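You operate a simulated robot arm through the tools that you are given. There is no shell and no other tool.

The job below is to be done with a simulated robot arm. You get a single attempt, and the scene is never put back.

Task
Level the flap with the stay wheel and the spirit level.
Fine: lay the level pointing out from the desk; free the catch, lock it again, put the level back. Set down upright: yellow spirit level.

The check looks at the end state, three seconds after you hand in, the way a careful person would. Anything else that was tipped, shoved, dropped, spilled or broken makes it a failure.

Robot
A 7-joint arm with a fingered hand, fixed in place. Base frame: the origin is on the floor under the middle of its stand, x ahead of it, y to its left, z up; the work surface is at about z = 751. Lengths are in mm, angles in rad, forces in N, time in s.
It reaches about 1164 mm from its shoulder. Its first joint turns from -2.897 to 2.897 rad. Payload 4.7 kg.
The tool frame sits at the grasp point between the pads (the TCP): z along the fingers, y along the line on which they close. The tips reach 36 mm beyond it. The gripper opens to 120 mm; its body begins 42 mm behind the TCP. The gripper is a hand of 5 fingers: y runs from the thumb to the fingers, the wrist lies at [-18, -122, -210] in the tool frame, and closing takes about 1.5 s.
Orientation is that of the tool frame in the base frame, as a unit quaternion [x, y, z, w]. With the fingers straight down and the wrist toward the robot, the tool's x, y and z point along [0, 1, 0], [1, 0, 0] and [0, 0, -1] of the base frame.

Tools
- The arm moves only by the tool send_rows. Its argument "moves" is a list of rows, each a list of 3 entries, a list of its own where there are three numbers: the gripper command, from -1 (fully open) to 1 (shut), values between in proportion, then the shift along the base's x, y, z in units of 300 mm (1.0 is 300 mm), then the turn, a rotation vector about the base's x, y, z in units of 90 degrees (1.0 is 90 degrees). In form: [[hand, [tx, ty, tz], [ax, ay, az]], ...]. A call has 1 to 20 rows; each row is the pose to reach, as a shift and turn from the pose commanded when the call began. A call with a number of a shift or a turn outside -1 to 1 is refused whole. Rows are played at 5 a second. More than 50 mm and 0.15 rad between two rows, or a gripper value outside its range, and nothing of the call is played. Where a pose cannot be reached the arm comes as near as it can. A force on the tool above 90 N (or 10 N above the force at the start of the call, whichever is more), or a blocked arm, ends the call early, and 0.2 s more pass. The fingers move at their own pace (about 45 mm/s each) and stop on an object; they squeeze with about 31 N. The grip force told is the motor's: it shows also when the fingers shut on nothing. Time passes only in rows, and 0.2 s behind the last, so rows that repeat a pose let the fingers close. It gives the time, the measured TCP pose, the force on the tool (base axes), the opening and the grip force at its end, in the units of the frame above (readings bear some noise), with the torque about the TCP (base axes, N m) and any sound that the robot's microphone picked up.
- Cameras (640 x 400 px; columns grow to the right, rows downward): "scene" is fixed at [401.4, 649.2, 1327]; the picture's right is [0.04, 1.00, 0.00], its down [0.77, -0.03, -0.64] and it looks along [-0.64, 0.03, -0.77] (base axes); focal length 316 px, centre (320, 200). "wrist" rides on the gripper at [73, -91, -143] in the tool frame; the picture's right is [-0.80, 0.28, -0.53], its down [-0.53, -0.73, 0.42] and it looks along [-0.27, 0.62, 0.74] (tool axes); focal length 234 px, centre (320, 200). There is no depth. A picture from a camera that has moved, and an enlarged one, comes with that camera's place and axes in the base frame and with its lens.
- get_image(camera): a new picture of that camera. No time passes.
- grasp_type(shape): the hand has 5 fingers and takes this shape, open, in about a second: jaw (thumb against the fingers, like two jaws); tri (thumb and two fingers); tip (a fingertip pinch); poke (one finger out to press); point (the index stretched); flat (the hand flat); cup (the hand cupped); fist (a fist). The gripper value then closes the fingers along that shape, each until it touches; the sizes above hold for jaw. It gives what a move gives, with no picture.
- zoom(camera, box): a new picture of the part [left, top, right, bottom] of that camera's present view, enlarged. No time passes.
- close_job(): hands the job in; it is judged then, once.

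Nothing tells you positions but the pictures and the camera data. Unless the task says otherwise, let go and move clear before handing in.

The tools are called after "Call:" as a command line: name --argument value ..., lists and objects as JSON in quotes. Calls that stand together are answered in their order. send_rows: Moves the arm, as the interface text tells. Its arguments: {"type":"object","properties":{"moves":{"type":"array"}},"required":["moves"]} The other tools are called the same way: grasp_type (shape) gives the hand a shape; get_image (camera) takes a picture; zoom (camera, box) takes an enlarged picture of a part of a camera's view; close_job () hands the job in.

At the start:

```text
clock: 0.0
ee_pos: [-46.7, 579.5, 1028.5]
orientation: [0.707, 0.707, 0.001, 0.0]
wrist_force: [0.0, -1.2, 0.4]
wrist_torque: [-0.02, 0.0, -0.01]
finger_gap: 119.7
grip_force: 0.1
shape: jaw
```

scene: 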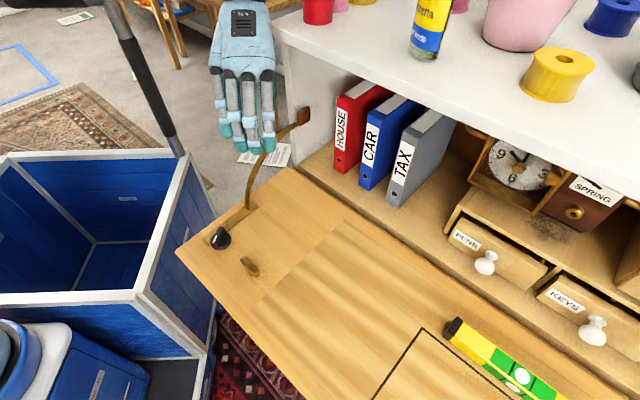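
wrist: 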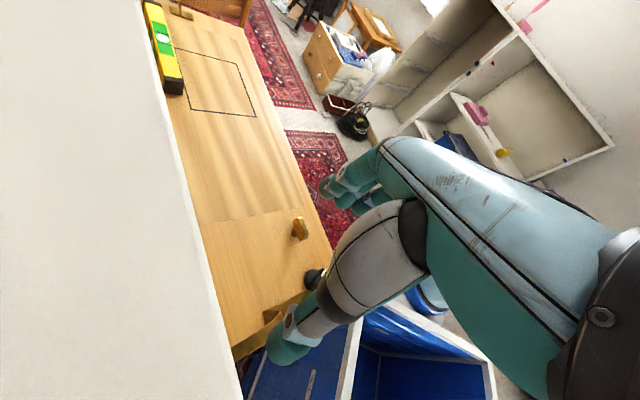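

I see a drop-front desk with its flap down, a curved stay with a black knob at the left end, a small wooden catch on the flap, and a yellow spirit level lying on the flap near the drawers. I'll look closer at the parts before moving.

Call:
zoom --camera "scene" --box '[170, 90, 330, 290]'

Call:
zoom --camera "scene" --box '[360, 280, 640, 400]'

Call:
zoom --camera "wrist" --box '[130, 0, 350, 140]'

Call:
zoom --camera "wrist" --box '[220, 190, 360, 350]'

```text
2.00 times, centred on (250, 190) of scene
camera zoom: at [401.4, 649.2, 1327.0], right [0.04, 1.0, 0.0], down [0.77, -0.03, -0.64], along [-0.64, 0.03, -0.77], focal length 632 px, centre (460, 220)
```

zoom: 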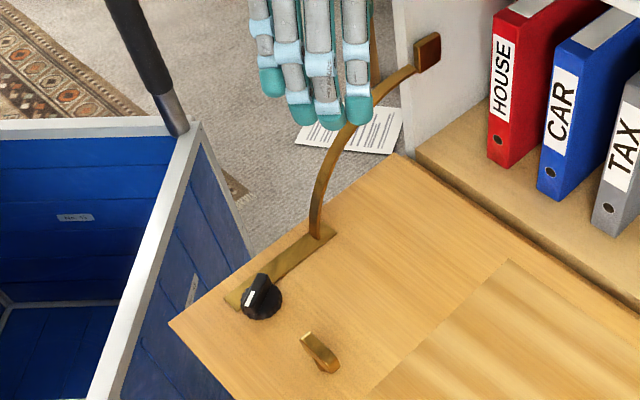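

```text
2.29 times, centred on (500, 340) of scene
camera zoom: at [401.4, 649.2, 1327.0], right [0.04, 1.0, 0.0], down [0.77, -0.03, -0.64], along [-0.64, 0.03, -0.77], focal length 722 px, centre (-91, -120)
```

zoom: 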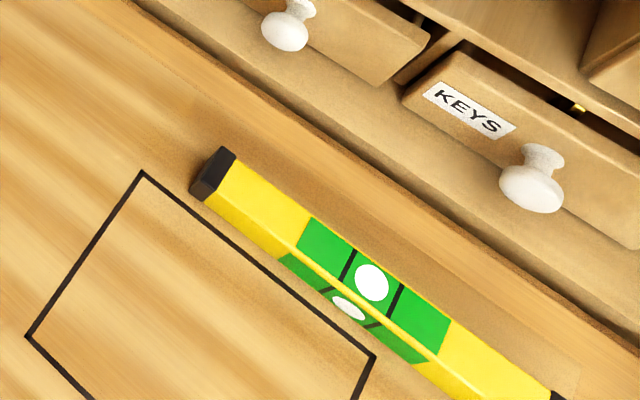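

```text
2.86 times, centred on (240, 70) of wrist
camera zoom: at [-138.7, 652.7, 1172.3], right [0.28, -0.8, 0.53], down [-0.73, -0.53, -0.42], along [0.62, -0.27, -0.74], focal length 669 px, centre (549, 571)
```

zoom: 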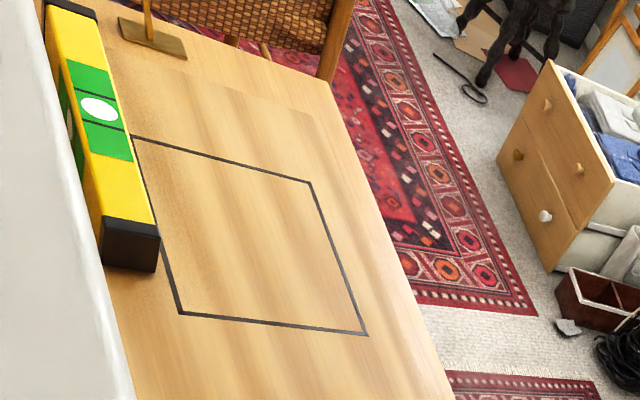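

```text
2.50 times, centred on (290, 270) of wrist
camera zoom: at [-138.7, 652.7, 1172.3], right [0.28, -0.8, 0.53], down [-0.73, -0.53, -0.42], along [0.62, -0.27, -0.74], focal length 585 px, centre (395, 25)
```

zoom: 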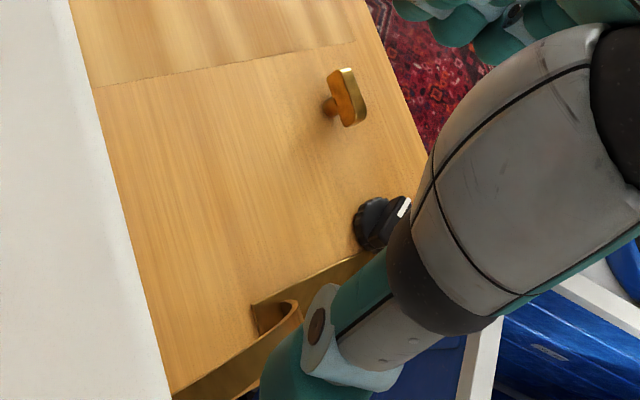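

The flap hinge runs diagonally (along about [0.71, 0.71]) and the flap opens toward [0.71, -0.71]; black stay wheel near (33, 458), brass catch near (96, 526), level near (307, 970). I'll zoom in on each for details before moving.

Call:
zoom --camera "scene" --box '[195, 215, 275, 285]'

Call:
zoom --camera "scene" --box '[480, 340, 560, 400]'

Call:
zoom --camera "wrist" --box '[130, 0, 210, 100]'

Call:
zoom --camera "scene" --box '[320, 240, 640, 400]'

```text
5.71 times, centred on (235, 250) of scene
camera zoom: at [401.4, 649.2, 1327.0], right [0.04, 1.0, 0.0], down [0.77, -0.03, -0.64], along [-0.64, 0.03, -0.77], focal length 1806 px, centre (806, -86)
```

zoom: 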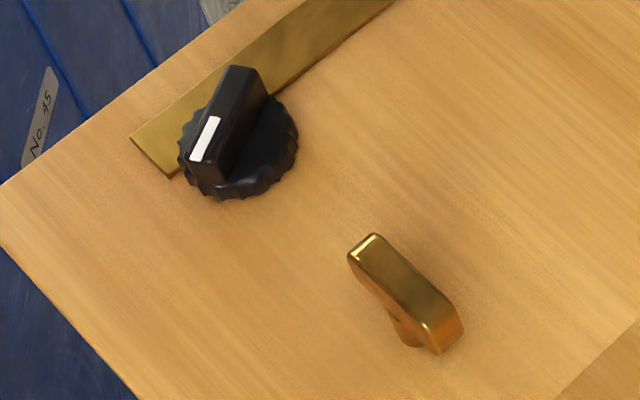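

```text
6.67 times, centred on (520, 370) of scene
camera zoom: at [401.4, 649.2, 1327.0], right [0.04, 1.0, 0.0], down [0.77, -0.03, -0.64], along [-0.64, 0.03, -0.77], focal length 2107 px, centre (-1013, -933)
```

zoom: 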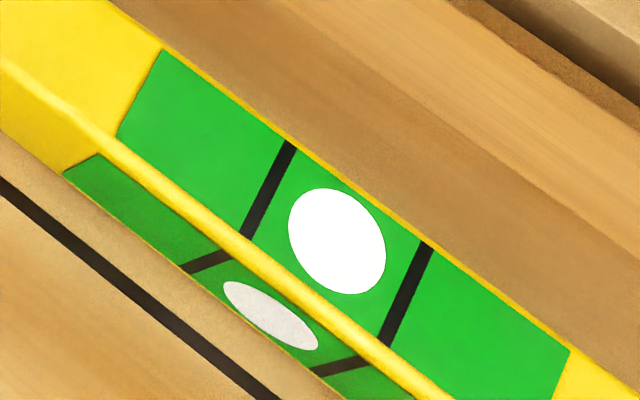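

```text
4.00 times, centred on (170, 50) of wrist
camera zoom: at [-138.7, 652.7, 1172.3], right [0.28, -0.8, 0.53], down [-0.73, -0.53, -0.42], along [0.62, -0.27, -0.74], focal length 937 px, centre (920, 800)
```

zoom: 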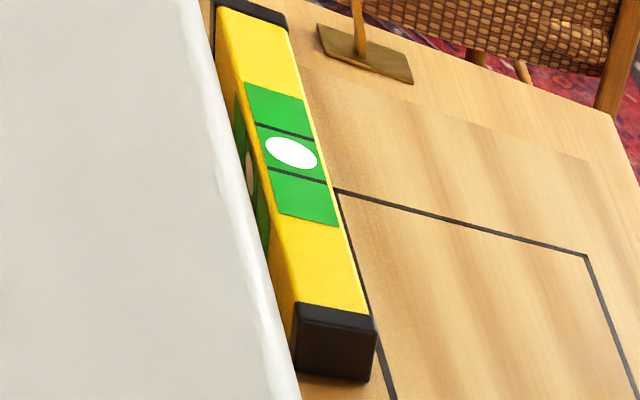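

```text
2.00 times, centred on (480, 320) of scene
camera zoom: at [401.4, 649.2, 1327.0], right [0.04, 1.0, 0.0], down [0.77, -0.03, -0.64], along [-0.64, 0.03, -0.77], focal length 632 px, centre (0, -40)
```

zoom: 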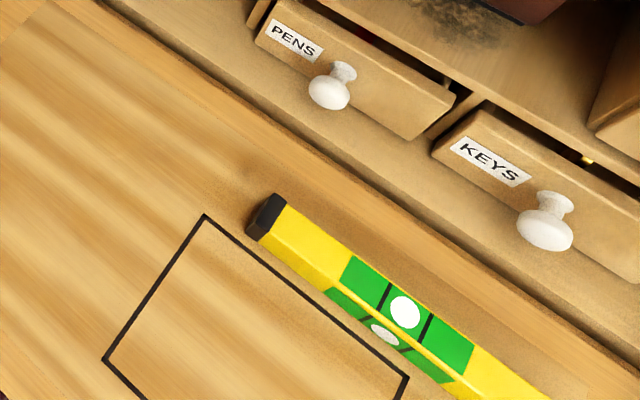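

The stay wheel is a black knob with a white index, and the catch is a small brass lever on a post. The level lies along the hinge at the back of the flap. I'll move above the level, turning the hand so the wrist stays on the outer side, and look with the wrist camera.

Call:
send_rows --moves '[[-1, [0.06, 0.065, 0], [0, 0, 0.075]], [-1, [0.12, 0.13, 0], [0, 0, 0.15]], [-1, [0.18, 0.195, 0], [0, 0, 0.225]], [-1, [0.24, 0.26, 0], [0, 0, 0.3]], [-1, [0.3, 0.325, 0], [0, 0, 0.375]], [-1, [0.36, 0.39, 0], [0, 0, 0.45]], [-1, [0.42, 0.455, 0], [0, 0, 0.525]], [-1, [0.48, 0.52, 0], [0, 0, 0.6]], [-1, [0.54, 0.585, 0], [0, 0, 0.675]], [-1, [0.6, 0.65, 0], [0, 0, 0.75]]]'

Call:
get_image --camera "wrist"

Call:
get_image --camera "scene"

```text
clock: 2.2
ee_pos: [132.7, 776.2, 1028.1]
orientation: [0.194, 0.981, 0.0, 0.0]
wrist_force: [1.0, 0.0, 0.2]
wrist_torque: [0.04, -0.01, 0.01]
finger_gap: 119.6
grip_force: 0.0
shape: jaw
```

```text
taken
camera wrist: at [30.1, 719.1, 1171.8], right [0.85, -0.05, 0.53], down [0.21, -0.88, -0.42], along [0.48, 0.47, -0.74], focal length 234 px, centre (320, 200)
```

wrist: 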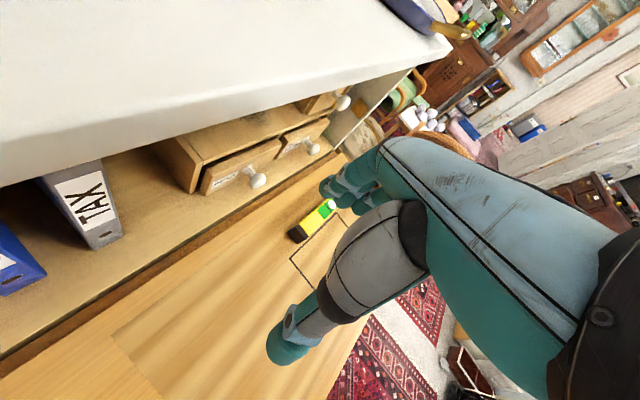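

```text
taken
```

scene: 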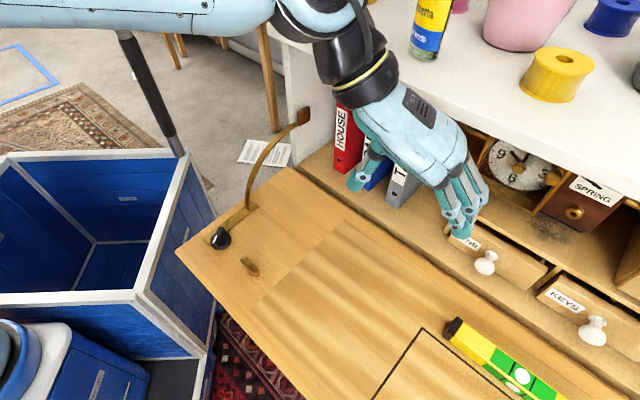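

The hand moved as commanded and is clear of the desk. I'll continue to above the level with the remaining 67.5° turn.

Call:
send_rows --moves '[[-1, [0.06, 0.06, 0], [0, 0, 0.075]], [-1, [0.12, 0.12, 0], [0, 0, 0.15]], [-1, [0.18, 0.18, 0], [0, 0, 0.225]], [-1, [0.24, 0.24, 0], [0, 0, 0.3]], [-1, [0.3, 0.3, 0], [0, 0, 0.375]], [-1, [0.36, 0.36, 0], [0, 0, 0.45]], [-1, [0.42, 0.42, 0], [0, 0, 0.525]], [-1, [0.48, 0.48, 0], [0, 0, 0.6]], [-1, [0.54, 0.54, -0.05], [0, 0, 0.675]], [-1, [0.59, 0.59, -0.1], [0, 0, 0.75]]]'

Call:
get_image --camera "wrist"

Call:
get_image --camera "scene"

```text
clock: 4.4
ee_pos: [305.6, 913.9, 975.3]
orientation: [-0.384, 0.923, 0.0, 0.0]
wrist_force: [-1.6, -1.2, 0.6]
wrist_torque: [0.03, -0.12, 0.01]
finger_gap: 120.0
grip_force: 0.1
shape: jaw
out of reach, approached as far as the arm can: row 9, 10
```

```text
taken
camera wrist: at [319.1, 798.4, 1119.5], right [0.37, 0.77, 0.53], down [0.89, -0.14, -0.42], along [-0.25, 0.63, -0.74], focal length 234 px, centre (320, 200)
```

wrist: 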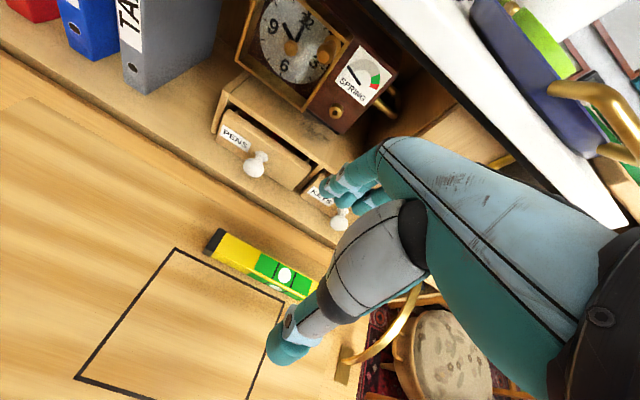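

```text
taken
```

scene: 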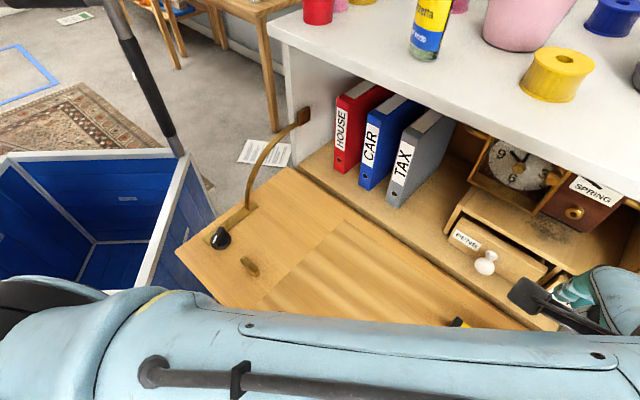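

The full target was just out of reach (got to about 306, 914 at z 975); the level's middle is at about (312, 966) and its near end at (233, 880). I'll step back toward the near half of the level and lower a little to learn what is reachable.

Call:
send_rows --moves '[[-1, [-0.07, -0.06, -0.1], [0, 0, 0]], [-1, [-0.14, -0.12, -0.2], [0, 0, 0]], [-1, [-0.14, -0.12, -0.26], [0, 0, 0]], [-1, [-0.14, -0.12, -0.26], [0, 0, 0]]]'

Call:
get_image --camera "wrist"

Call:
get_image --camera "scene"

```text
clock: 5.4
ee_pos: [264.4, 880.0, 896.6]
orientation: [-0.383, 0.924, 0.0, 0.0]
wrist_force: [-0.4, 0.5, 0.7]
wrist_torque: [0.02, -0.01, 0.02]
finger_gap: 119.6
grip_force: 0.1
shape: jaw
```

```text
taken
camera wrist: at [277.1, 763.5, 1040.7], right [0.37, 0.77, 0.53], down [0.89, -0.14, -0.42], along [-0.25, 0.63, -0.74], focal length 234 px, centre (320, 200)
```

wrist: 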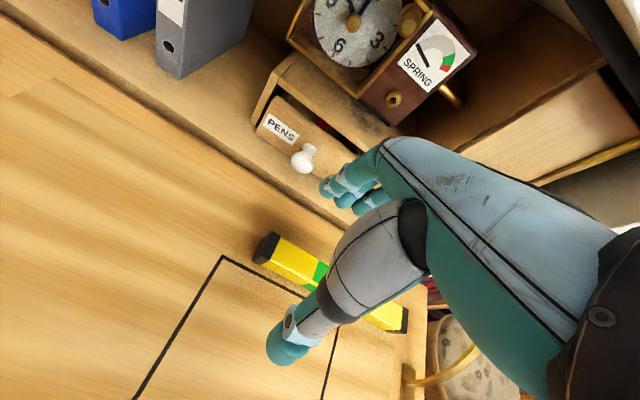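

```text
taken
```

scene: 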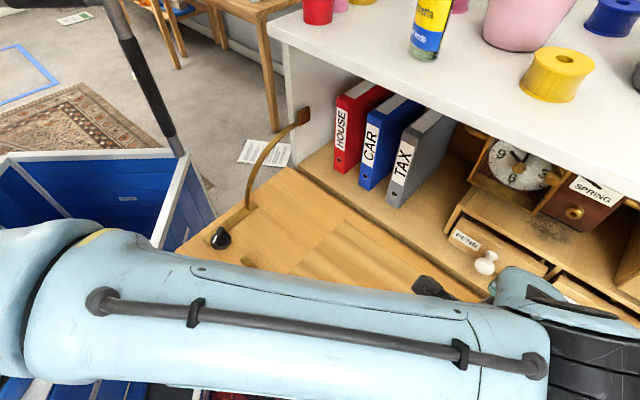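

The near part of the level is just ahead of the hand now: level centre about (311, 965), running at about 45°. I'll try to bring the TCP over the level some 45 mm short of its middle, still high up.

Call:
send_rows --moves '[[-1, [0.025, 0.09, 0], [0, 0, 0]], [-1, [0.05, 0.17, 0], [0, 0, 0]], [-1, [0.05, 0.17, 0], [0, 0, 0]]]'

Call:
get_image --camera "wrist"

```text
clock: 6.2
ee_pos: [279.9, 930.5, 896.0]
orientation: [-0.383, 0.924, 0.0, 0.0]
wrist_force: [-0.3, 0.8, 0.1]
wrist_torque: [0.0, -0.07, -0.02]
finger_gap: 119.8
grip_force: 0.1
shape: jaw
```

```text
taken
camera wrist: at [293.0, 814.1, 1039.2], right [0.37, 0.77, 0.52], down [0.89, -0.14, -0.42], along [-0.25, 0.63, -0.74], focal length 234 px, centre (320, 200)
```

wrist: 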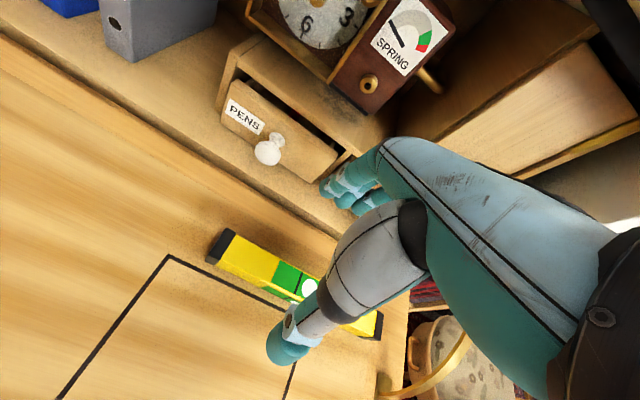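

Reachable here. I'll zoom to measure the level's width and height before descending.

Call:
zoom --camera "wrist" --box '[190, 210, 310, 310]'

Call:
zoom --camera "wrist" --box '[250, 160, 410, 360]'

```text
4.00 times, centred on (250, 260) of wrist
camera zoom: at [293.0, 814.1, 1039.2], right [0.37, 0.77, 0.52], down [0.89, -0.14, -0.42], along [-0.25, 0.63, -0.74], focal length 937 px, centre (600, -40)
```

zoom: 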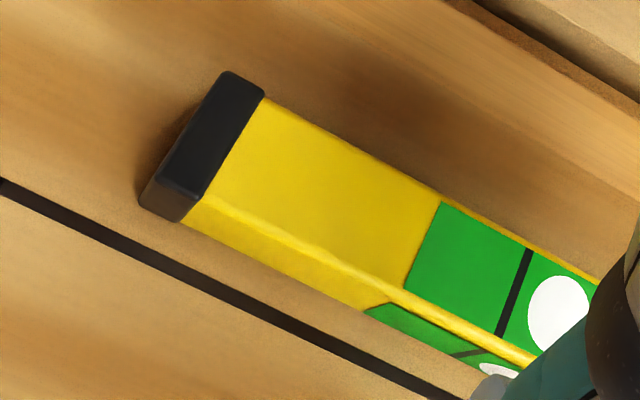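

```text
2.00 times, centred on (330, 260) of wrist
camera zoom: at [293.0, 814.1, 1039.2], right [0.37, 0.77, 0.52], down [0.89, -0.14, -0.42], along [-0.25, 0.63, -0.74], focal length 468 px, centre (300, 80)
```

zoom: 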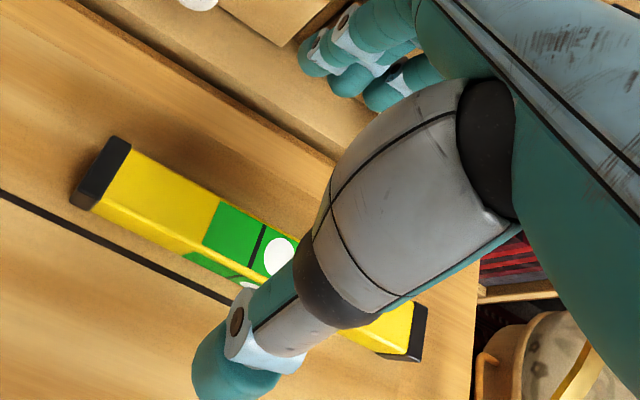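

The level measures roughly 34 mm wide and 26 mm high, so its top is near z≈777. I'll descend over it in steps with the hand part open, a little nearer to its middle, and check.

Call:
send_rows --moves '[[-0.5, [0.02, 0.025, -0.05], [0, 0, 0]], [-0.5, [0.03, 0.045, -0.1], [0, 0, 0]], [-0.5, [0.03, 0.045, -0.15], [0, 0, 0]], [-0.5, [0.03, 0.045, -0.2], [0, 0, 0]], [-0.5, [0.03, 0.045, -0.25], [0, 0, 0]], [-0.5, [0.03, 0.045, -0.25], [0, 0, 0]]]'

Call:
get_image --camera "wrist"

Call:
get_image --camera "scene"

```text
clock: 7.6
ee_pos: [288.3, 943.6, 821.7]
orientation: [-0.383, 0.924, 0.0, 0.0]
wrist_force: [-0.6, 0.0, 0.5]
wrist_torque: [-0.07, 0.01, 0.04]
finger_gap: 90.1
grip_force: 0.1
shape: jaw
```

```text
taken
camera wrist: at [300.8, 828.0, 964.9], right [0.37, 0.77, 0.53], down [0.89, -0.14, -0.42], along [-0.25, 0.63, -0.74], focal length 234 px, centre (320, 200)
```

wrist: 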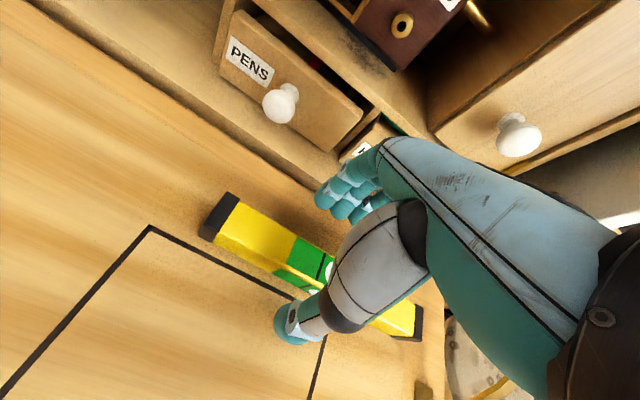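

```text
taken
```

scene: 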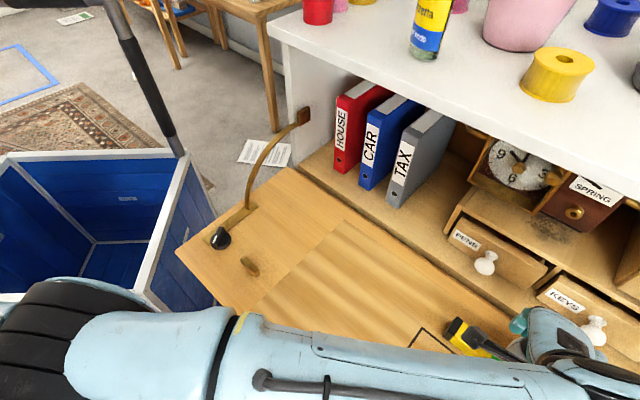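

The fingers straddle the level, with the thumb on the outer side and the fingers toward the drawers, all clear. I'll go down in small steps watching the force.

Call:
send_rows --moves '[[-0.5, [0, 0, -0.03], [0, 0, 0]], [-0.5, [0, 0, -0.06], [0, 0, 0]], [-0.5, [0, 0, -0.08], [0, 0, 0]], [-0.5, [0, 0, -0.08], [0, 0, 0]]]'

Call:
get_image --camera "wrist"

Call:
zoom --camera "scene" --box '[420, 280, 640, 400]'

```text
clock: 8.6
ee_pos: [287.7, 942.3, 796.6]
orientation: [-0.382, 0.924, 0.0, 0.0]
wrist_force: [0.1, 0.0, -0.2]
wrist_torque: [-0.02, -0.03, -0.01]
finger_gap: 90.0
grip_force: 0.0
shape: jaw
```

```text
taken
camera wrist: at [300.6, 827.8, 941.0], right [0.37, 0.77, 0.52], down [0.89, -0.14, -0.42], along [-0.25, 0.63, -0.74], focal length 234 px, centre (320, 200)
```

wrist: 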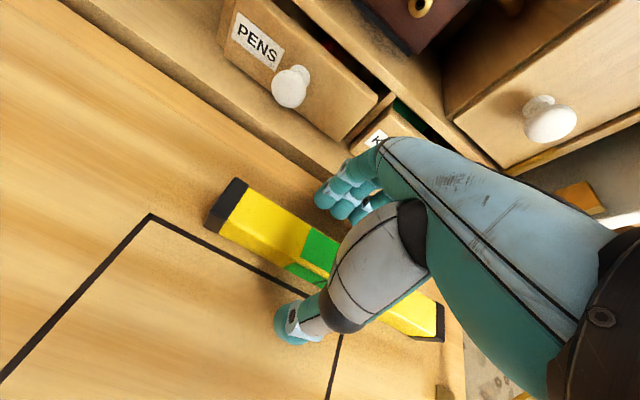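

```text
2.91 times, centred on (530, 340) of scene
camera zoom: at [401.4, 649.2, 1327.0], right [0.04, 1.0, 0.0], down [0.77, -0.03, -0.64], along [-0.64, 0.03, -0.77], focal length 919 px, centre (-291, -207)
```

zoom: 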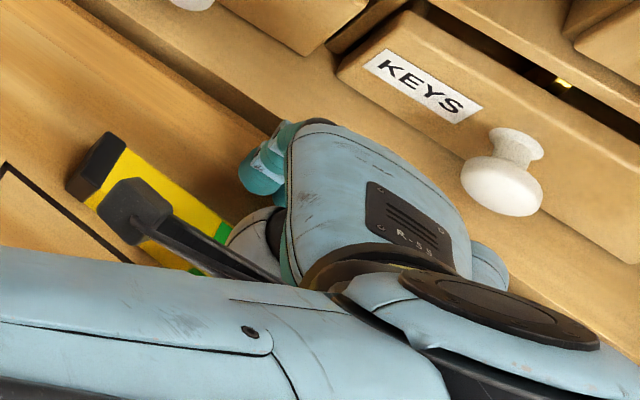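

No contact yet at z 796. I'll go down 5 mm more and close on the level.

Call:
send_rows --moves '[[-0.5, [0, 0, -0.016], [0, 0, 0]], [0.0, [0, 0, -0.016], [0, 0, 0]], [0.3, [0, 0, -0.016], [0, 0, 0]], [0.6, [0, 0, -0.016], [0, 0, 0]], [1, [0, 0, -0.016], [0, 0, 0]], [1, [0, 0, -0.016], [0, 0, 0]], [1, [0, 0, -0.016], [0, 0, 0]], [1, [0, 0, -0.016], [0, 0, 0]]]'

Call:
get_image --camera "wrist"

Call:
zoom --camera "scene" --box '[420, 280, 640, 400]'

```text
clock: 10.4
ee_pos: [286.6, 943.4, 792.6]
orientation: [-0.383, 0.924, 0.0, 0.001]
wrist_force: [0.1, 0.1, 2.4]
wrist_torque: [0.03, -0.01, 0.12]
finger_gap: 30.0
grip_force: 30.5
shape: jaw
```

```text
taken
camera wrist: at [300.7, 827.8, 936.4], right [0.37, 0.77, 0.53], down [0.89, -0.14, -0.42], along [-0.25, 0.63, -0.74], focal length 234 px, centre (320, 200)
```

wrist: 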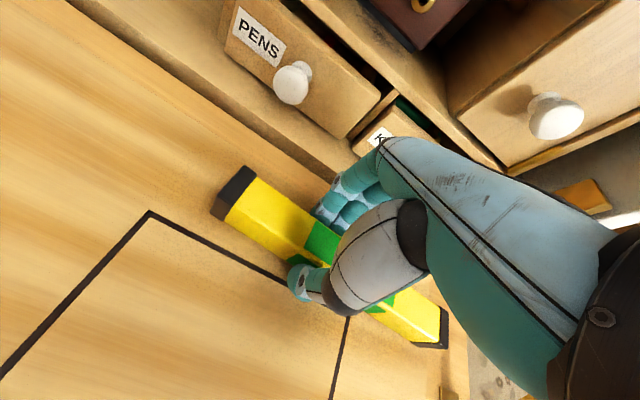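

```text
2.91 times, centred on (530, 340) of scene
camera zoom: at [401.4, 649.2, 1327.0], right [0.04, 1.0, 0.0], down [0.77, -0.03, -0.64], along [-0.64, 0.03, -0.77], focal length 919 px, centre (-291, -207)
```

zoom: 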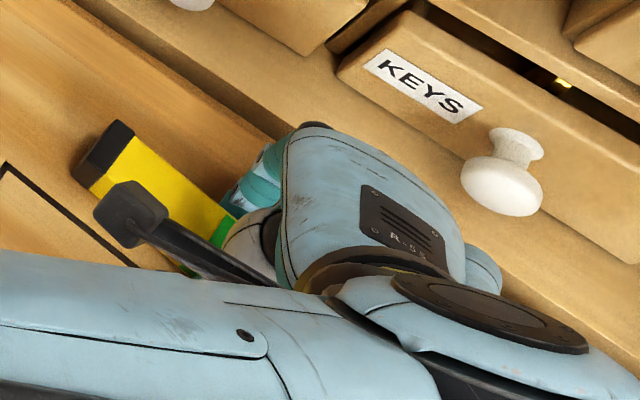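

The grip holds at 30 mm (the level's width). I'll lift it gently and check that it comes along level.

Call:
send_rows --moves '[[1, [0, 0, 0.03], [0, 0, 0]], [1, [0, 0, 0.08], [0, 0, 0]], [1, [0, 0, 0.14], [0, 0, 0]], [1, [0, 0, 0.2], [0, 0, 0]], [1, [0, 0, 0.2], [0, 0, 0]]]'

Call:
get_image --camera "wrist"

Call:
get_image --camera "scene"

```text
clock: 11.6
ee_pos: [289.2, 943.3, 850.9]
orientation: [-0.382, 0.924, 0.0, 0.0]
wrist_force: [0.0, 0.3, -1.8]
wrist_torque: [-0.04, 0.04, -0.02]
finger_gap: 29.1
grip_force: 30.9
shape: jaw
```

```text
taken
camera wrist: at [302.1, 828.4, 995.2], right [0.37, 0.77, 0.52], down [0.89, -0.14, -0.42], along [-0.25, 0.63, -0.74], focal length 234 px, centre (320, 200)
```

wrist: 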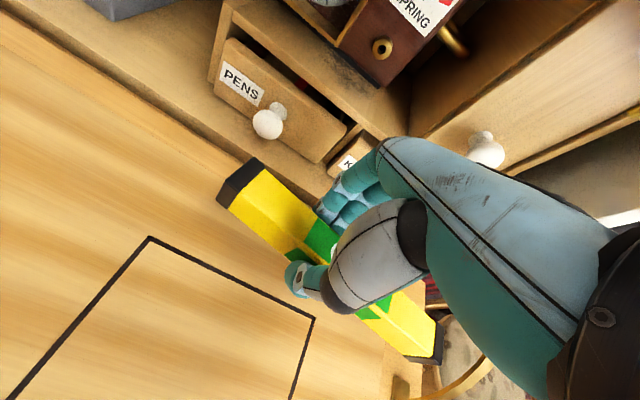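

```text
taken
```

scene: 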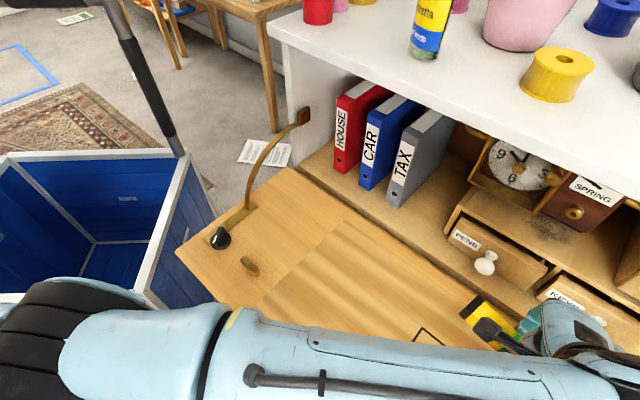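

Call:
zoom --camera "wrist" --box '[200, 140, 460, 370]'

Call:
zoom --camera "scene" --box '[440, 270, 600, 370]'

```text
1.74 times, centred on (330, 255) of wrist
camera zoom: at [302.1, 828.4, 995.2], right [0.37, 0.77, 0.52], down [0.89, -0.14, -0.42], along [-0.25, 0.63, -0.74], focal length 407 px, centre (303, 104)
```

zoom: 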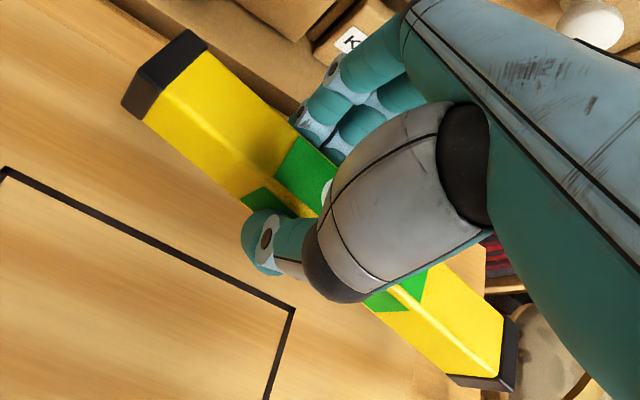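

```text
4.00 times, centred on (520, 320) of scene
camera zoom: at [401.4, 649.2, 1327.0], right [0.04, 1.0, 0.0], down [0.77, -0.03, -0.64], along [-0.64, 0.03, -0.77], focal length 1264 px, centre (-480, -280)
```

zoom: 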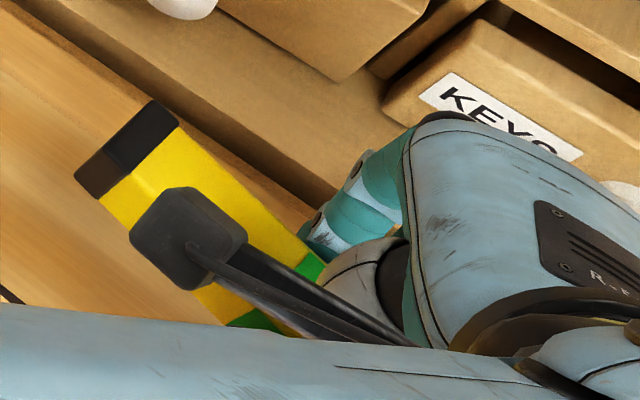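

The level is held, rolled only a few degrees in the fingers, which will settle when set down. Triangulating the drawn outline suggests the flap slopes down outward by around 3°. I'll carry the level to mid-flap and turn it 90° so it points out from the desk.

Call:
send_rows --moves '[[1, [-0.02, -0.03, 0.05], [0, 0, -0.05]], [1, [-0.04, -0.07, 0.1], [0, 0, -0.13]], [1, [-0.08, -0.12, 0.1], [0, 0, -0.21]], [1, [-0.12, -0.18, 0.1], [0, 0, -0.29]], [1, [-0.16, -0.24, 0.1], [0, 0, -0.37]], [1, [-0.19, -0.3, 0.1], [0, 0, -0.45]], [1, [-0.23, -0.36, 0.1], [0, 0, -0.53]], [1, [-0.27, -0.42, 0.1], [0, 0, -0.61]], [1, [-0.31, -0.48, 0.1], [0, 0, -0.69]], [1, [-0.34, -0.54, 0.1], [0, 0, -0.77]], [1, [-0.37, -0.59, 0.1], [0, 0, -0.85]], [1, [-0.405, -0.639, 0.1], [0, 0, -0.93]], [1, [-0.405, -0.639, 0.1], [0, 0, -1.0]], [1, [-0.405, -0.639, 0.1], [0, 0, -1.0]]]'

Call:
get_image --camera "wrist"

Call:
get_image --camera "scene"

```text
clock: 14.6
ee_pos: [165.8, 751.8, 883.3]
orientation: [0.383, 0.924, 0.001, -0.001]
wrist_force: [-0.2, -0.2, -2.3]
wrist_torque: [0.04, 0.03, -0.01]
finger_gap: 29.0
grip_force: 30.7
shape: jaw
```

```text
taken
camera wrist: at [49.6, 738.5, 1027.5], right [0.77, -0.37, 0.53], down [-0.14, -0.89, -0.42], along [0.63, 0.25, -0.74], focal length 234 px, centre (320, 200)
```

wrist: 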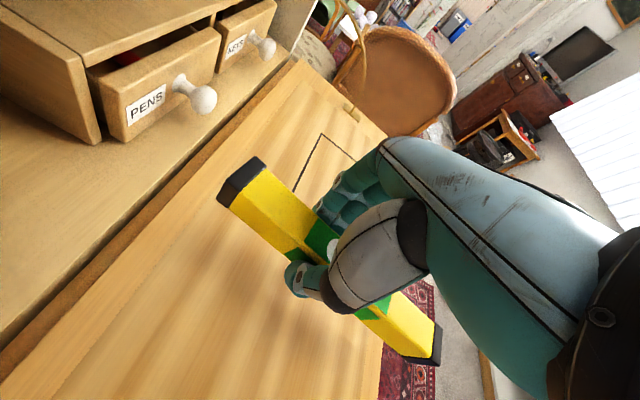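

```text
taken
```

scene: 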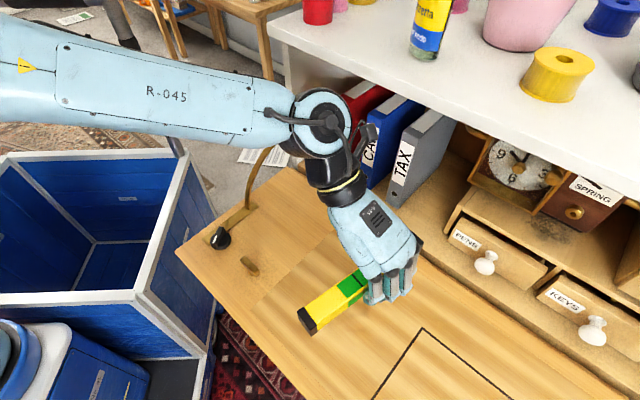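

The level now points straight out from the desk over mid-flap. I'll lower it near to the surface and then feel for contact.

Call:
send_rows --moves '[[1, [0, 0, -0.08], [0, 0, 0]], [1, [0, 0, -0.16], [0, 0, 0]], [1, [0, 0, -0.22], [0, 0, 0]], [1, [0, 0, -0.27], [0, 0, 0]], [1, [0, 0, -0.29], [0, 0, 0]], [1, [0, 0, -0.29], [0, 0, 0]]]'

Call:
get_image --camera "wrist"

Call:
zoom --camera "scene" --box '[260, 220, 440, 340]'

```text
clock: 16.0
ee_pos: [166.6, 752.3, 795.0]
orientation: [0.383, 0.924, 0.0, 0.0]
wrist_force: [0.4, 0.3, -2.0]
wrist_torque: [0.04, 0.04, -0.02]
finger_gap: 29.0
grip_force: 30.8
shape: jaw
```

```text
taken
camera wrist: at [50.8, 739.7, 938.9], right [0.77, -0.37, 0.53], down [-0.14, -0.89, -0.42], along [0.63, 0.25, -0.74], focal length 234 px, centre (320, 200)
```

wrist: 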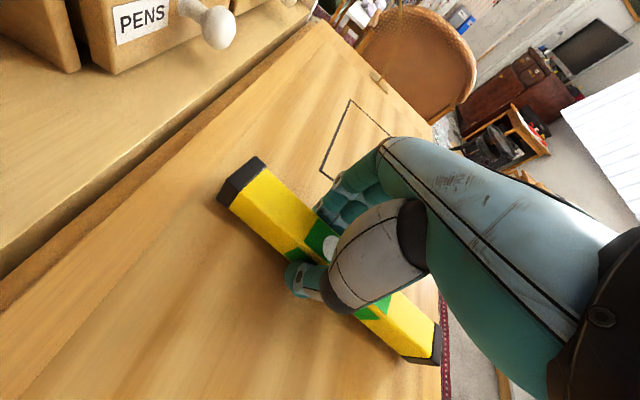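

```text
3.33 times, centred on (350, 280) of scene
camera zoom: at [401.4, 649.2, 1327.0], right [0.04, 1.0, 0.0], down [0.77, -0.03, -0.64], along [-0.64, 0.03, -0.77], focal length 1053 px, centre (220, -67)
```

zoom: 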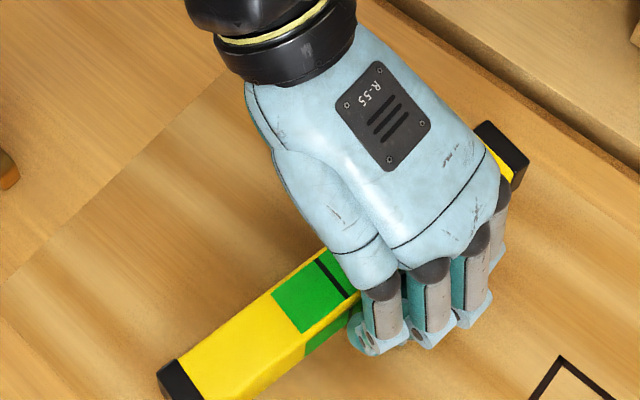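

No contact yet at z 795. I'll go down in small steps.

Call:
send_rows --moves '[[1, [0, 0, -0.007], [0, 0, 0]], [1, [0, 0, -0.014], [0, 0, 0]], [1, [0, 0, -0.014], [0, 0, 0]]]'

```text
clock: 16.8
ee_pos: [166.2, 751.8, 791.6]
orientation: [0.382, 0.924, -0.001, 0.0]
wrist_force: [0.0, -0.9, -2.4]
wrist_torque: [0.06, 0.05, -0.02]
finger_gap: 29.1
grip_force: 30.8
shape: jaw
```

Call:
send_rows --moves '[[1, [0, 0, -0.007], [0, 0, 0]], [1, [0, 0, -0.012], [0, 0, 0]], [1, [0, 0, -0.012], [0, 0, 0]]]'

Call:
get_image --camera "wrist"

```text
clock: 17.6
ee_pos: [166.4, 752.2, 790.2]
orientation: [0.382, 0.924, 0.002, 0.0]
wrist_force: [0.6, -2.2, 14.3]
wrist_torque: [-0.04, 0.03, 0.0]
finger_gap: 29.2
grip_force: 31.1
shape: jaw
```

```text
taken
camera wrist: at [49.8, 738.6, 933.6], right [0.77, -0.37, 0.52], down [-0.14, -0.89, -0.43], along [0.63, 0.25, -0.74], focal length 234 px, centre (320, 200)
```

wrist: 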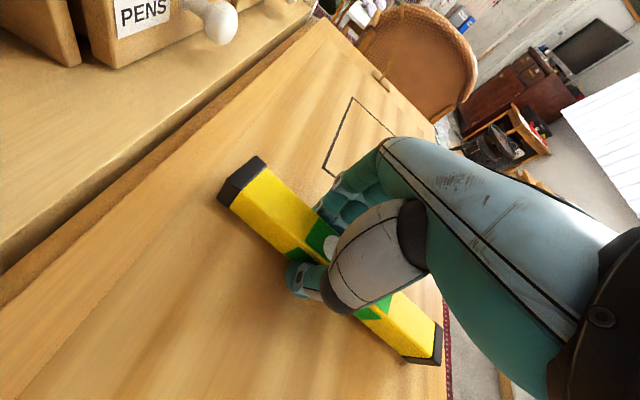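

Contact with the flap felt at z≈790. I'll ease up 1 mm and open the fingers gently.

Call:
send_rows --moves '[[1, [0, 0, 0.003], [0, 0, 0]], [0.45, [0, 0, 0.003], [0, 0, 0]], [0.35, [0, 0, 0.003], [0, 0, 0]], [0.2, [0, 0, 0.003], [0, 0, 0]], [0.0, [0, 0, 0.003], [0, 0, 0]], [-0.3, [0, 0, 0.003], [0, 0, 0]], [-0.3, [0, 0, 0.003], [0, 0, 0]], [-0.3, [0, 0, 0.003], [0, 0, 0]]]'

Call:
get_image --camera "wrist"

Call:
zoom --camera "scene" --box '[260, 220, 440, 340]'

```text
clock: 19.4
ee_pos: [165.9, 751.3, 789.7]
orientation: [0.382, 0.924, -0.001, 0.001]
wrist_force: [-2.9, -3.7, 14.1]
wrist_torque: [0.34, -0.16, 0.03]
finger_gap: 73.3
grip_force: 0.1
shape: jaw
```

```text
taken
camera wrist: at [50.0, 738.5, 932.6], right [0.77, -0.37, 0.53], down [-0.14, -0.89, -0.42], along [0.63, 0.25, -0.74], focal length 234 px, centre (320, 200)
```

wrist: 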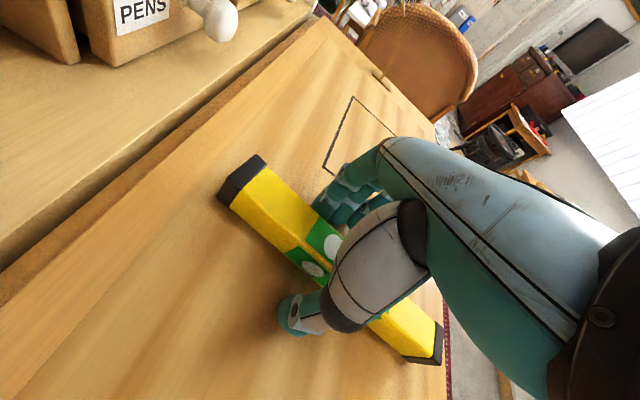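

```text
3.33 times, centred on (350, 280) of scene
camera zoom: at [401.4, 649.2, 1327.0], right [0.04, 1.0, 0.0], down [0.77, -0.03, -0.64], along [-0.64, 0.03, -0.77], focal length 1053 px, centre (220, -67)
```

zoom: 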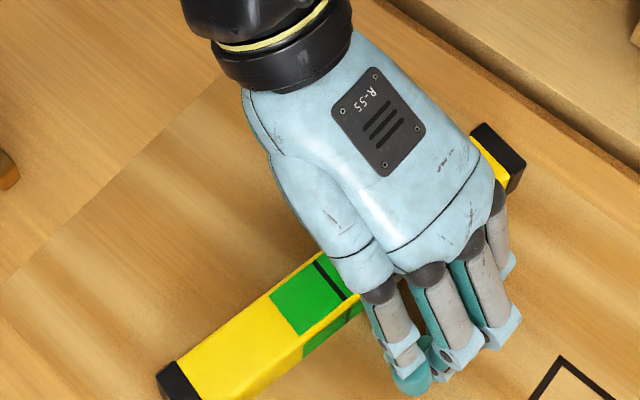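

The level is released and the fingertips are resting on the flap. I'll lift straight up and away.

Call:
send_rows --moves '[[-0.3, [0, 0, 0.02], [0, 0, 0]], [-0.4, [0, 0, 0.08], [0, 0, 0]], [-0.5, [0, 0, 0.18], [0, 0, 0]], [-0.5, [0, 0, 0.3], [0, 0, 0]], [-0.5, [0, 0, 0.42], [0, 0, 0]], [-0.5, [0, 0, 0.5], [0, 0, 0]], [-0.5, [0, 0, 0.5], [0, 0, 0]]]'

Call:
get_image --camera "wrist"

Call:
get_image --camera "scene"

```text
clock: 21.0
ee_pos: [165.1, 750.9, 938.7]
orientation: [0.383, 0.924, 0.0, 0.0]
wrist_force: [0.0, -0.3, 1.0]
wrist_torque: [-0.03, -0.02, 0.0]
finger_gap: 89.6
grip_force: 0.2
shape: jaw
```

```text
taken
camera wrist: at [49.6, 738.6, 1083.1], right [0.77, -0.37, 0.53], down [-0.14, -0.89, -0.42], along [0.63, 0.25, -0.74], focal length 234 px, centre (320, 200)
```

wrist: 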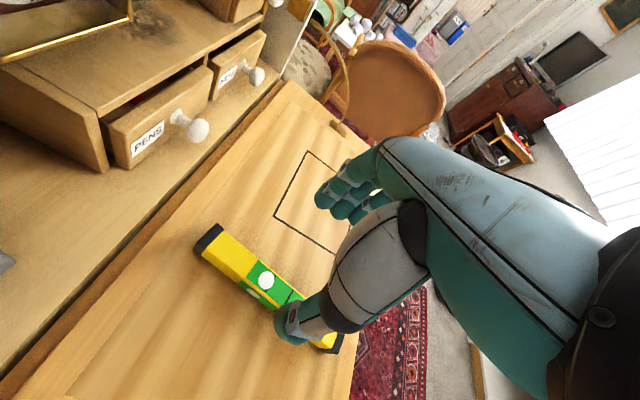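

```text
taken
```

scene: 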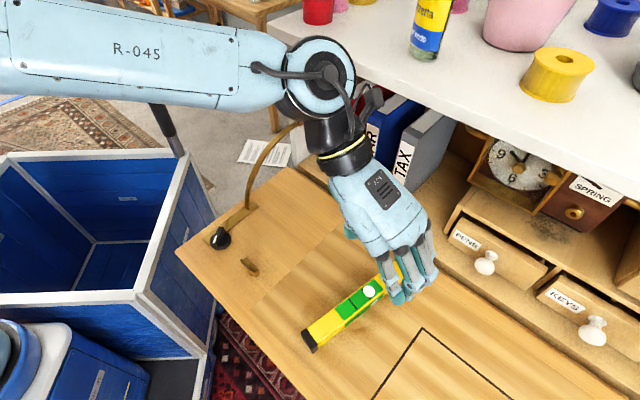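

The level stands flat, pointing out, and its bubble sits toward the desk side, so the flap's outer edge is too low. I'll zoom to read it precisely.

Call:
zoom --camera "scene" --box '[320, 260, 400, 330]'

Call:
zoom --camera "wrist" --box '[190, 220, 320, 320]'

Call:
zoom --camera "scene" --box '[195, 215, 275, 285]'

```text
5.71 times, centred on (360, 295) of scene
camera zoom: at [401.4, 649.2, 1327.0], right [0.04, 1.0, 0.0], down [0.77, -0.03, -0.64], along [-0.64, 0.03, -0.77], focal length 1806 px, centre (91, -343)
```

zoom: 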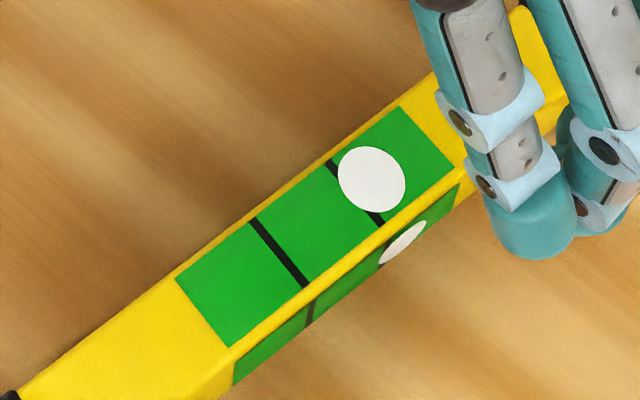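

```text
4.00 times, centred on (255, 270) of wrist
camera zoom: at [49.6, 738.6, 1083.1], right [0.77, -0.37, 0.53], down [-0.14, -0.89, -0.42], along [0.63, 0.25, -0.74], focal length 937 px, centre (580, -80)
```

zoom: 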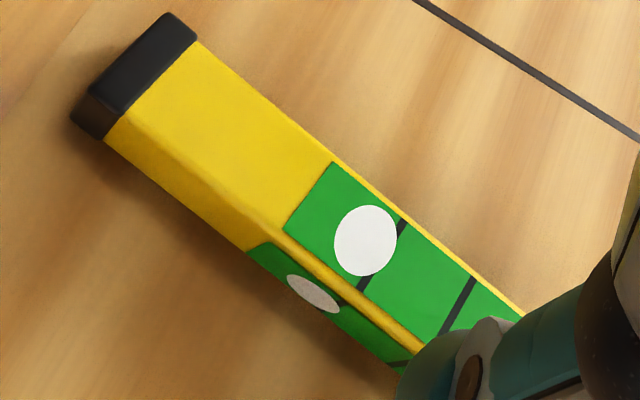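

```text
5.71 times, centred on (235, 250) of scene
camera zoom: at [401.4, 649.2, 1327.0], right [0.04, 1.0, 0.0], down [0.77, -0.03, -0.64], along [-0.64, 0.03, -0.77], focal length 1806 px, centre (806, -86)
```

zoom: 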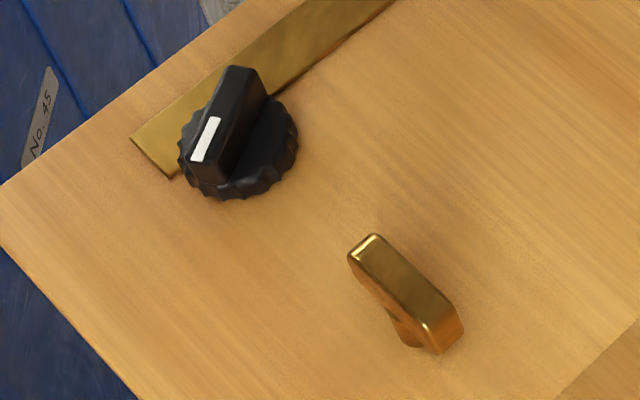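

The bubble sits on the desk-side mark, so the outer edge must come up. Next is the brass T-handle catch (about (101, 529), lying parallel to the hinge); I'll bring the hand near it, turned so it can grip across the handle, and look.

Call:
send_rows --moves '[[-0.5, [0, -0.03, 0.05], [0, 0, 0.05]], [-0.5, [0, -0.08, 0.05], [0, 0, 0.12]], [-0.5, [0, -0.14, 0.05], [0, 0, 0.2]], [-0.5, [0, -0.2, 0.05], [0, 0, 0.28]], [-0.5, [-0.01, -0.27, 0.05], [0, 0, 0.36]], [-0.5, [-0.02, -0.34, 0.03], [0, 0, 0.44]], [-0.5, [-0.03, -0.41, 0.0], [0, 0, 0.52]], [-0.5, [-0.04, -0.48, -0.02], [0, 0, 0.6]], [-0.5, [-0.05, -0.55, -0.04], [0, 0, 0.68]], [-0.5, [-0.06, -0.61, -0.05], [0, 0, 0.76]], [-0.5, [-0.07, -0.66, -0.06], [0, 0, 0.84]], [-0.5, [-0.083, -0.7, -0.06], [0, 0, 0.92]], [-0.5, [-0.083, -0.703, -0.06], [0, 0, 1.0]], [-0.5, [-0.083, -0.703, -0.06], [0, 0, 1.0]]]'

Call:
get_image --camera "wrist"

Call:
get_image --camera "scene"

```text
clock: 24.0
ee_pos: [141.5, 543.0, 921.3]
orientation: [-0.384, 0.924, 0.0, 0.0]
wrist_force: [-0.1, -0.1, 0.2]
wrist_torque: [0.0, 0.01, -0.05]
finger_gap: 89.8
grip_force: 0.1
shape: jaw
```

```text
taken
camera wrist: at [154.2, 425.7, 1064.1], right [0.37, 0.77, 0.52], down [0.89, -0.14, -0.42], along [-0.25, 0.63, -0.74], focal length 234 px, centre (320, 200)
```

wrist: 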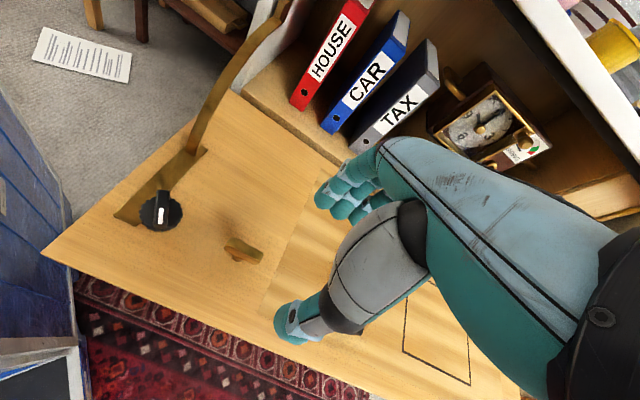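

```text
taken
```

scene: 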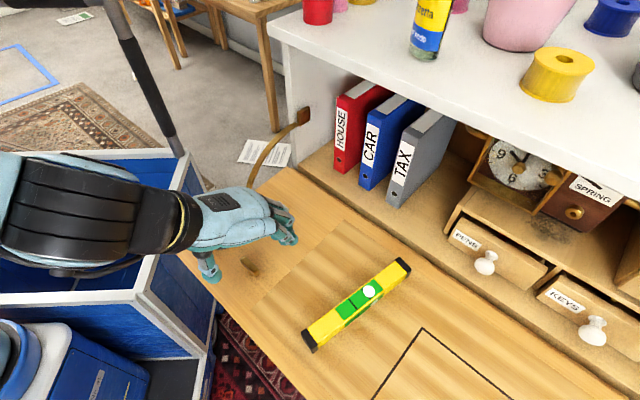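

Call:
zoom --camera "wrist" --box '[100, 170, 280, 290]'

Call:
zoom --camera "wrist" --box '[215, 225, 275, 275]'

Call:
zoom --camera "scene" --box '[300, 250, 420, 350]'

```text
3.33 times, centred on (190, 230) of wrist
camera zoom: at [154.2, 425.7, 1064.1], right [0.37, 0.77, 0.52], down [0.89, -0.14, -0.42], along [-0.25, 0.63, -0.74], focal length 781 px, centre (753, 100)
```

zoom: 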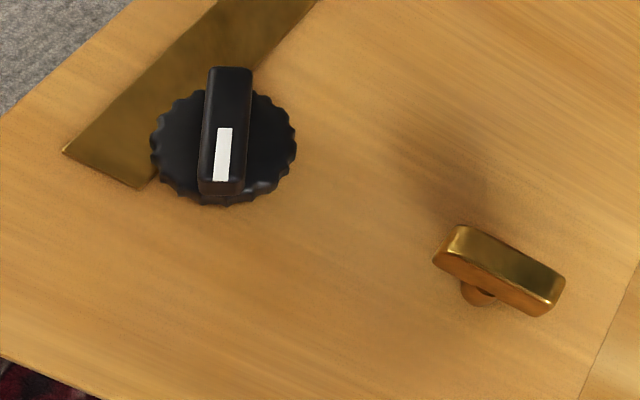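

```text
8.00 times, centred on (245, 250) of wrist
camera zoom: at [154.2, 425.7, 1064.1], right [0.37, 0.77, 0.52], down [0.89, -0.14, -0.42], along [-0.25, 0.63, -0.74], focal length 1873 px, centre (920, -200)
```

zoom: 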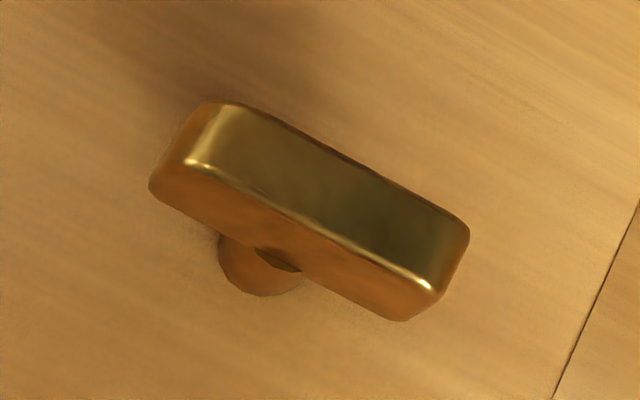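

```text
4.00 times, centred on (360, 300) of scene
camera zoom: at [401.4, 649.2, 1327.0], right [0.04, 1.0, 0.0], down [0.77, -0.03, -0.64], along [-0.64, 0.03, -0.77], focal length 1264 px, centre (160, -200)
```

zoom: 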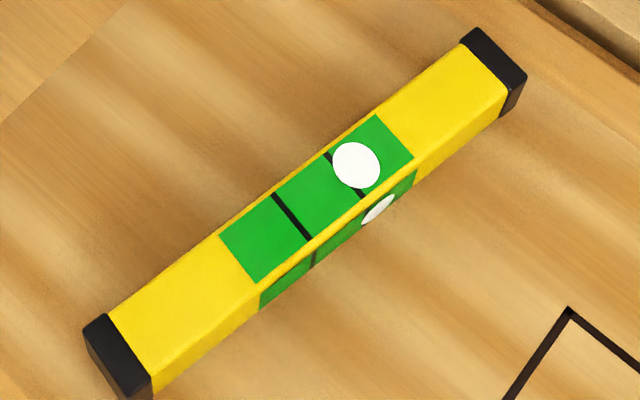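

I now have good fixes: catch bar centre ≈ (103, 530), top z≈774, 42 mm long parallel to the hinge; wheel bar centre ≈ (33, 455), top z≈774, its index pointing at about -13°. I'll go down over the catch with the hand part closed.

Call:
send_rows --moves '[[-0.3, [-0.06, -0.02, -0.1], [0, 0, 0]], [-0.2, [-0.128, -0.045, -0.2], [0, 0, 0]], [-0.1, [-0.128, -0.045, -0.3], [0, 0, 0]], [0, [-0.128, -0.045, -0.34], [0, 0, 0]], [0, [-0.128, -0.045, -0.34], [0, 0, 0]]]'

Call:
get_image --camera "wrist"

Call:
zoom --camera "scene" --box '[180, 180, 320, 290]'

```text
clock: 25.2
ee_pos: [101.4, 526.7, 819.9]
orientation: [-0.383, 0.924, 0.001, 0.0]
wrist_force: [-0.4, 0.4, -0.1]
wrist_torque: [-0.03, 0.02, -0.04]
finger_gap: 60.5
grip_force: 0.0
shape: jaw
```

```text
taken
camera wrist: at [114.2, 411.9, 963.5], right [0.37, 0.77, 0.53], down [0.89, -0.14, -0.42], along [-0.25, 0.63, -0.74], focal length 234 px, centre (320, 200)
```

wrist: 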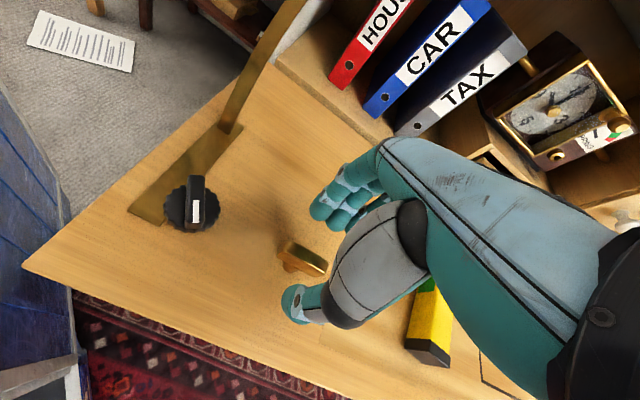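

```text
3.64 times, centred on (250, 235) of scene
camera zoom: at [401.4, 649.2, 1327.0], right [0.04, 1.0, 0.0], down [0.77, -0.03, -0.64], along [-0.64, 0.03, -0.77], focal length 1149 px, centre (574, 73)
```

zoom: 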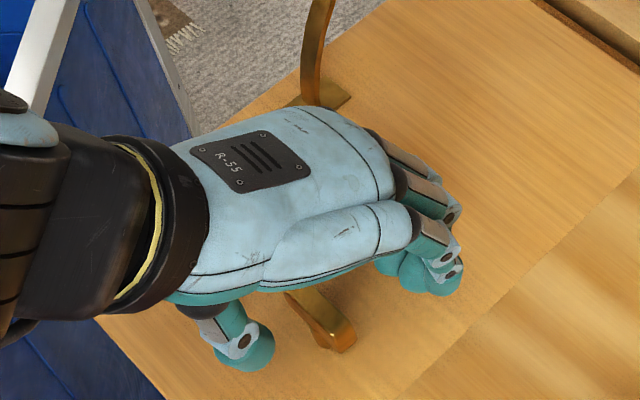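

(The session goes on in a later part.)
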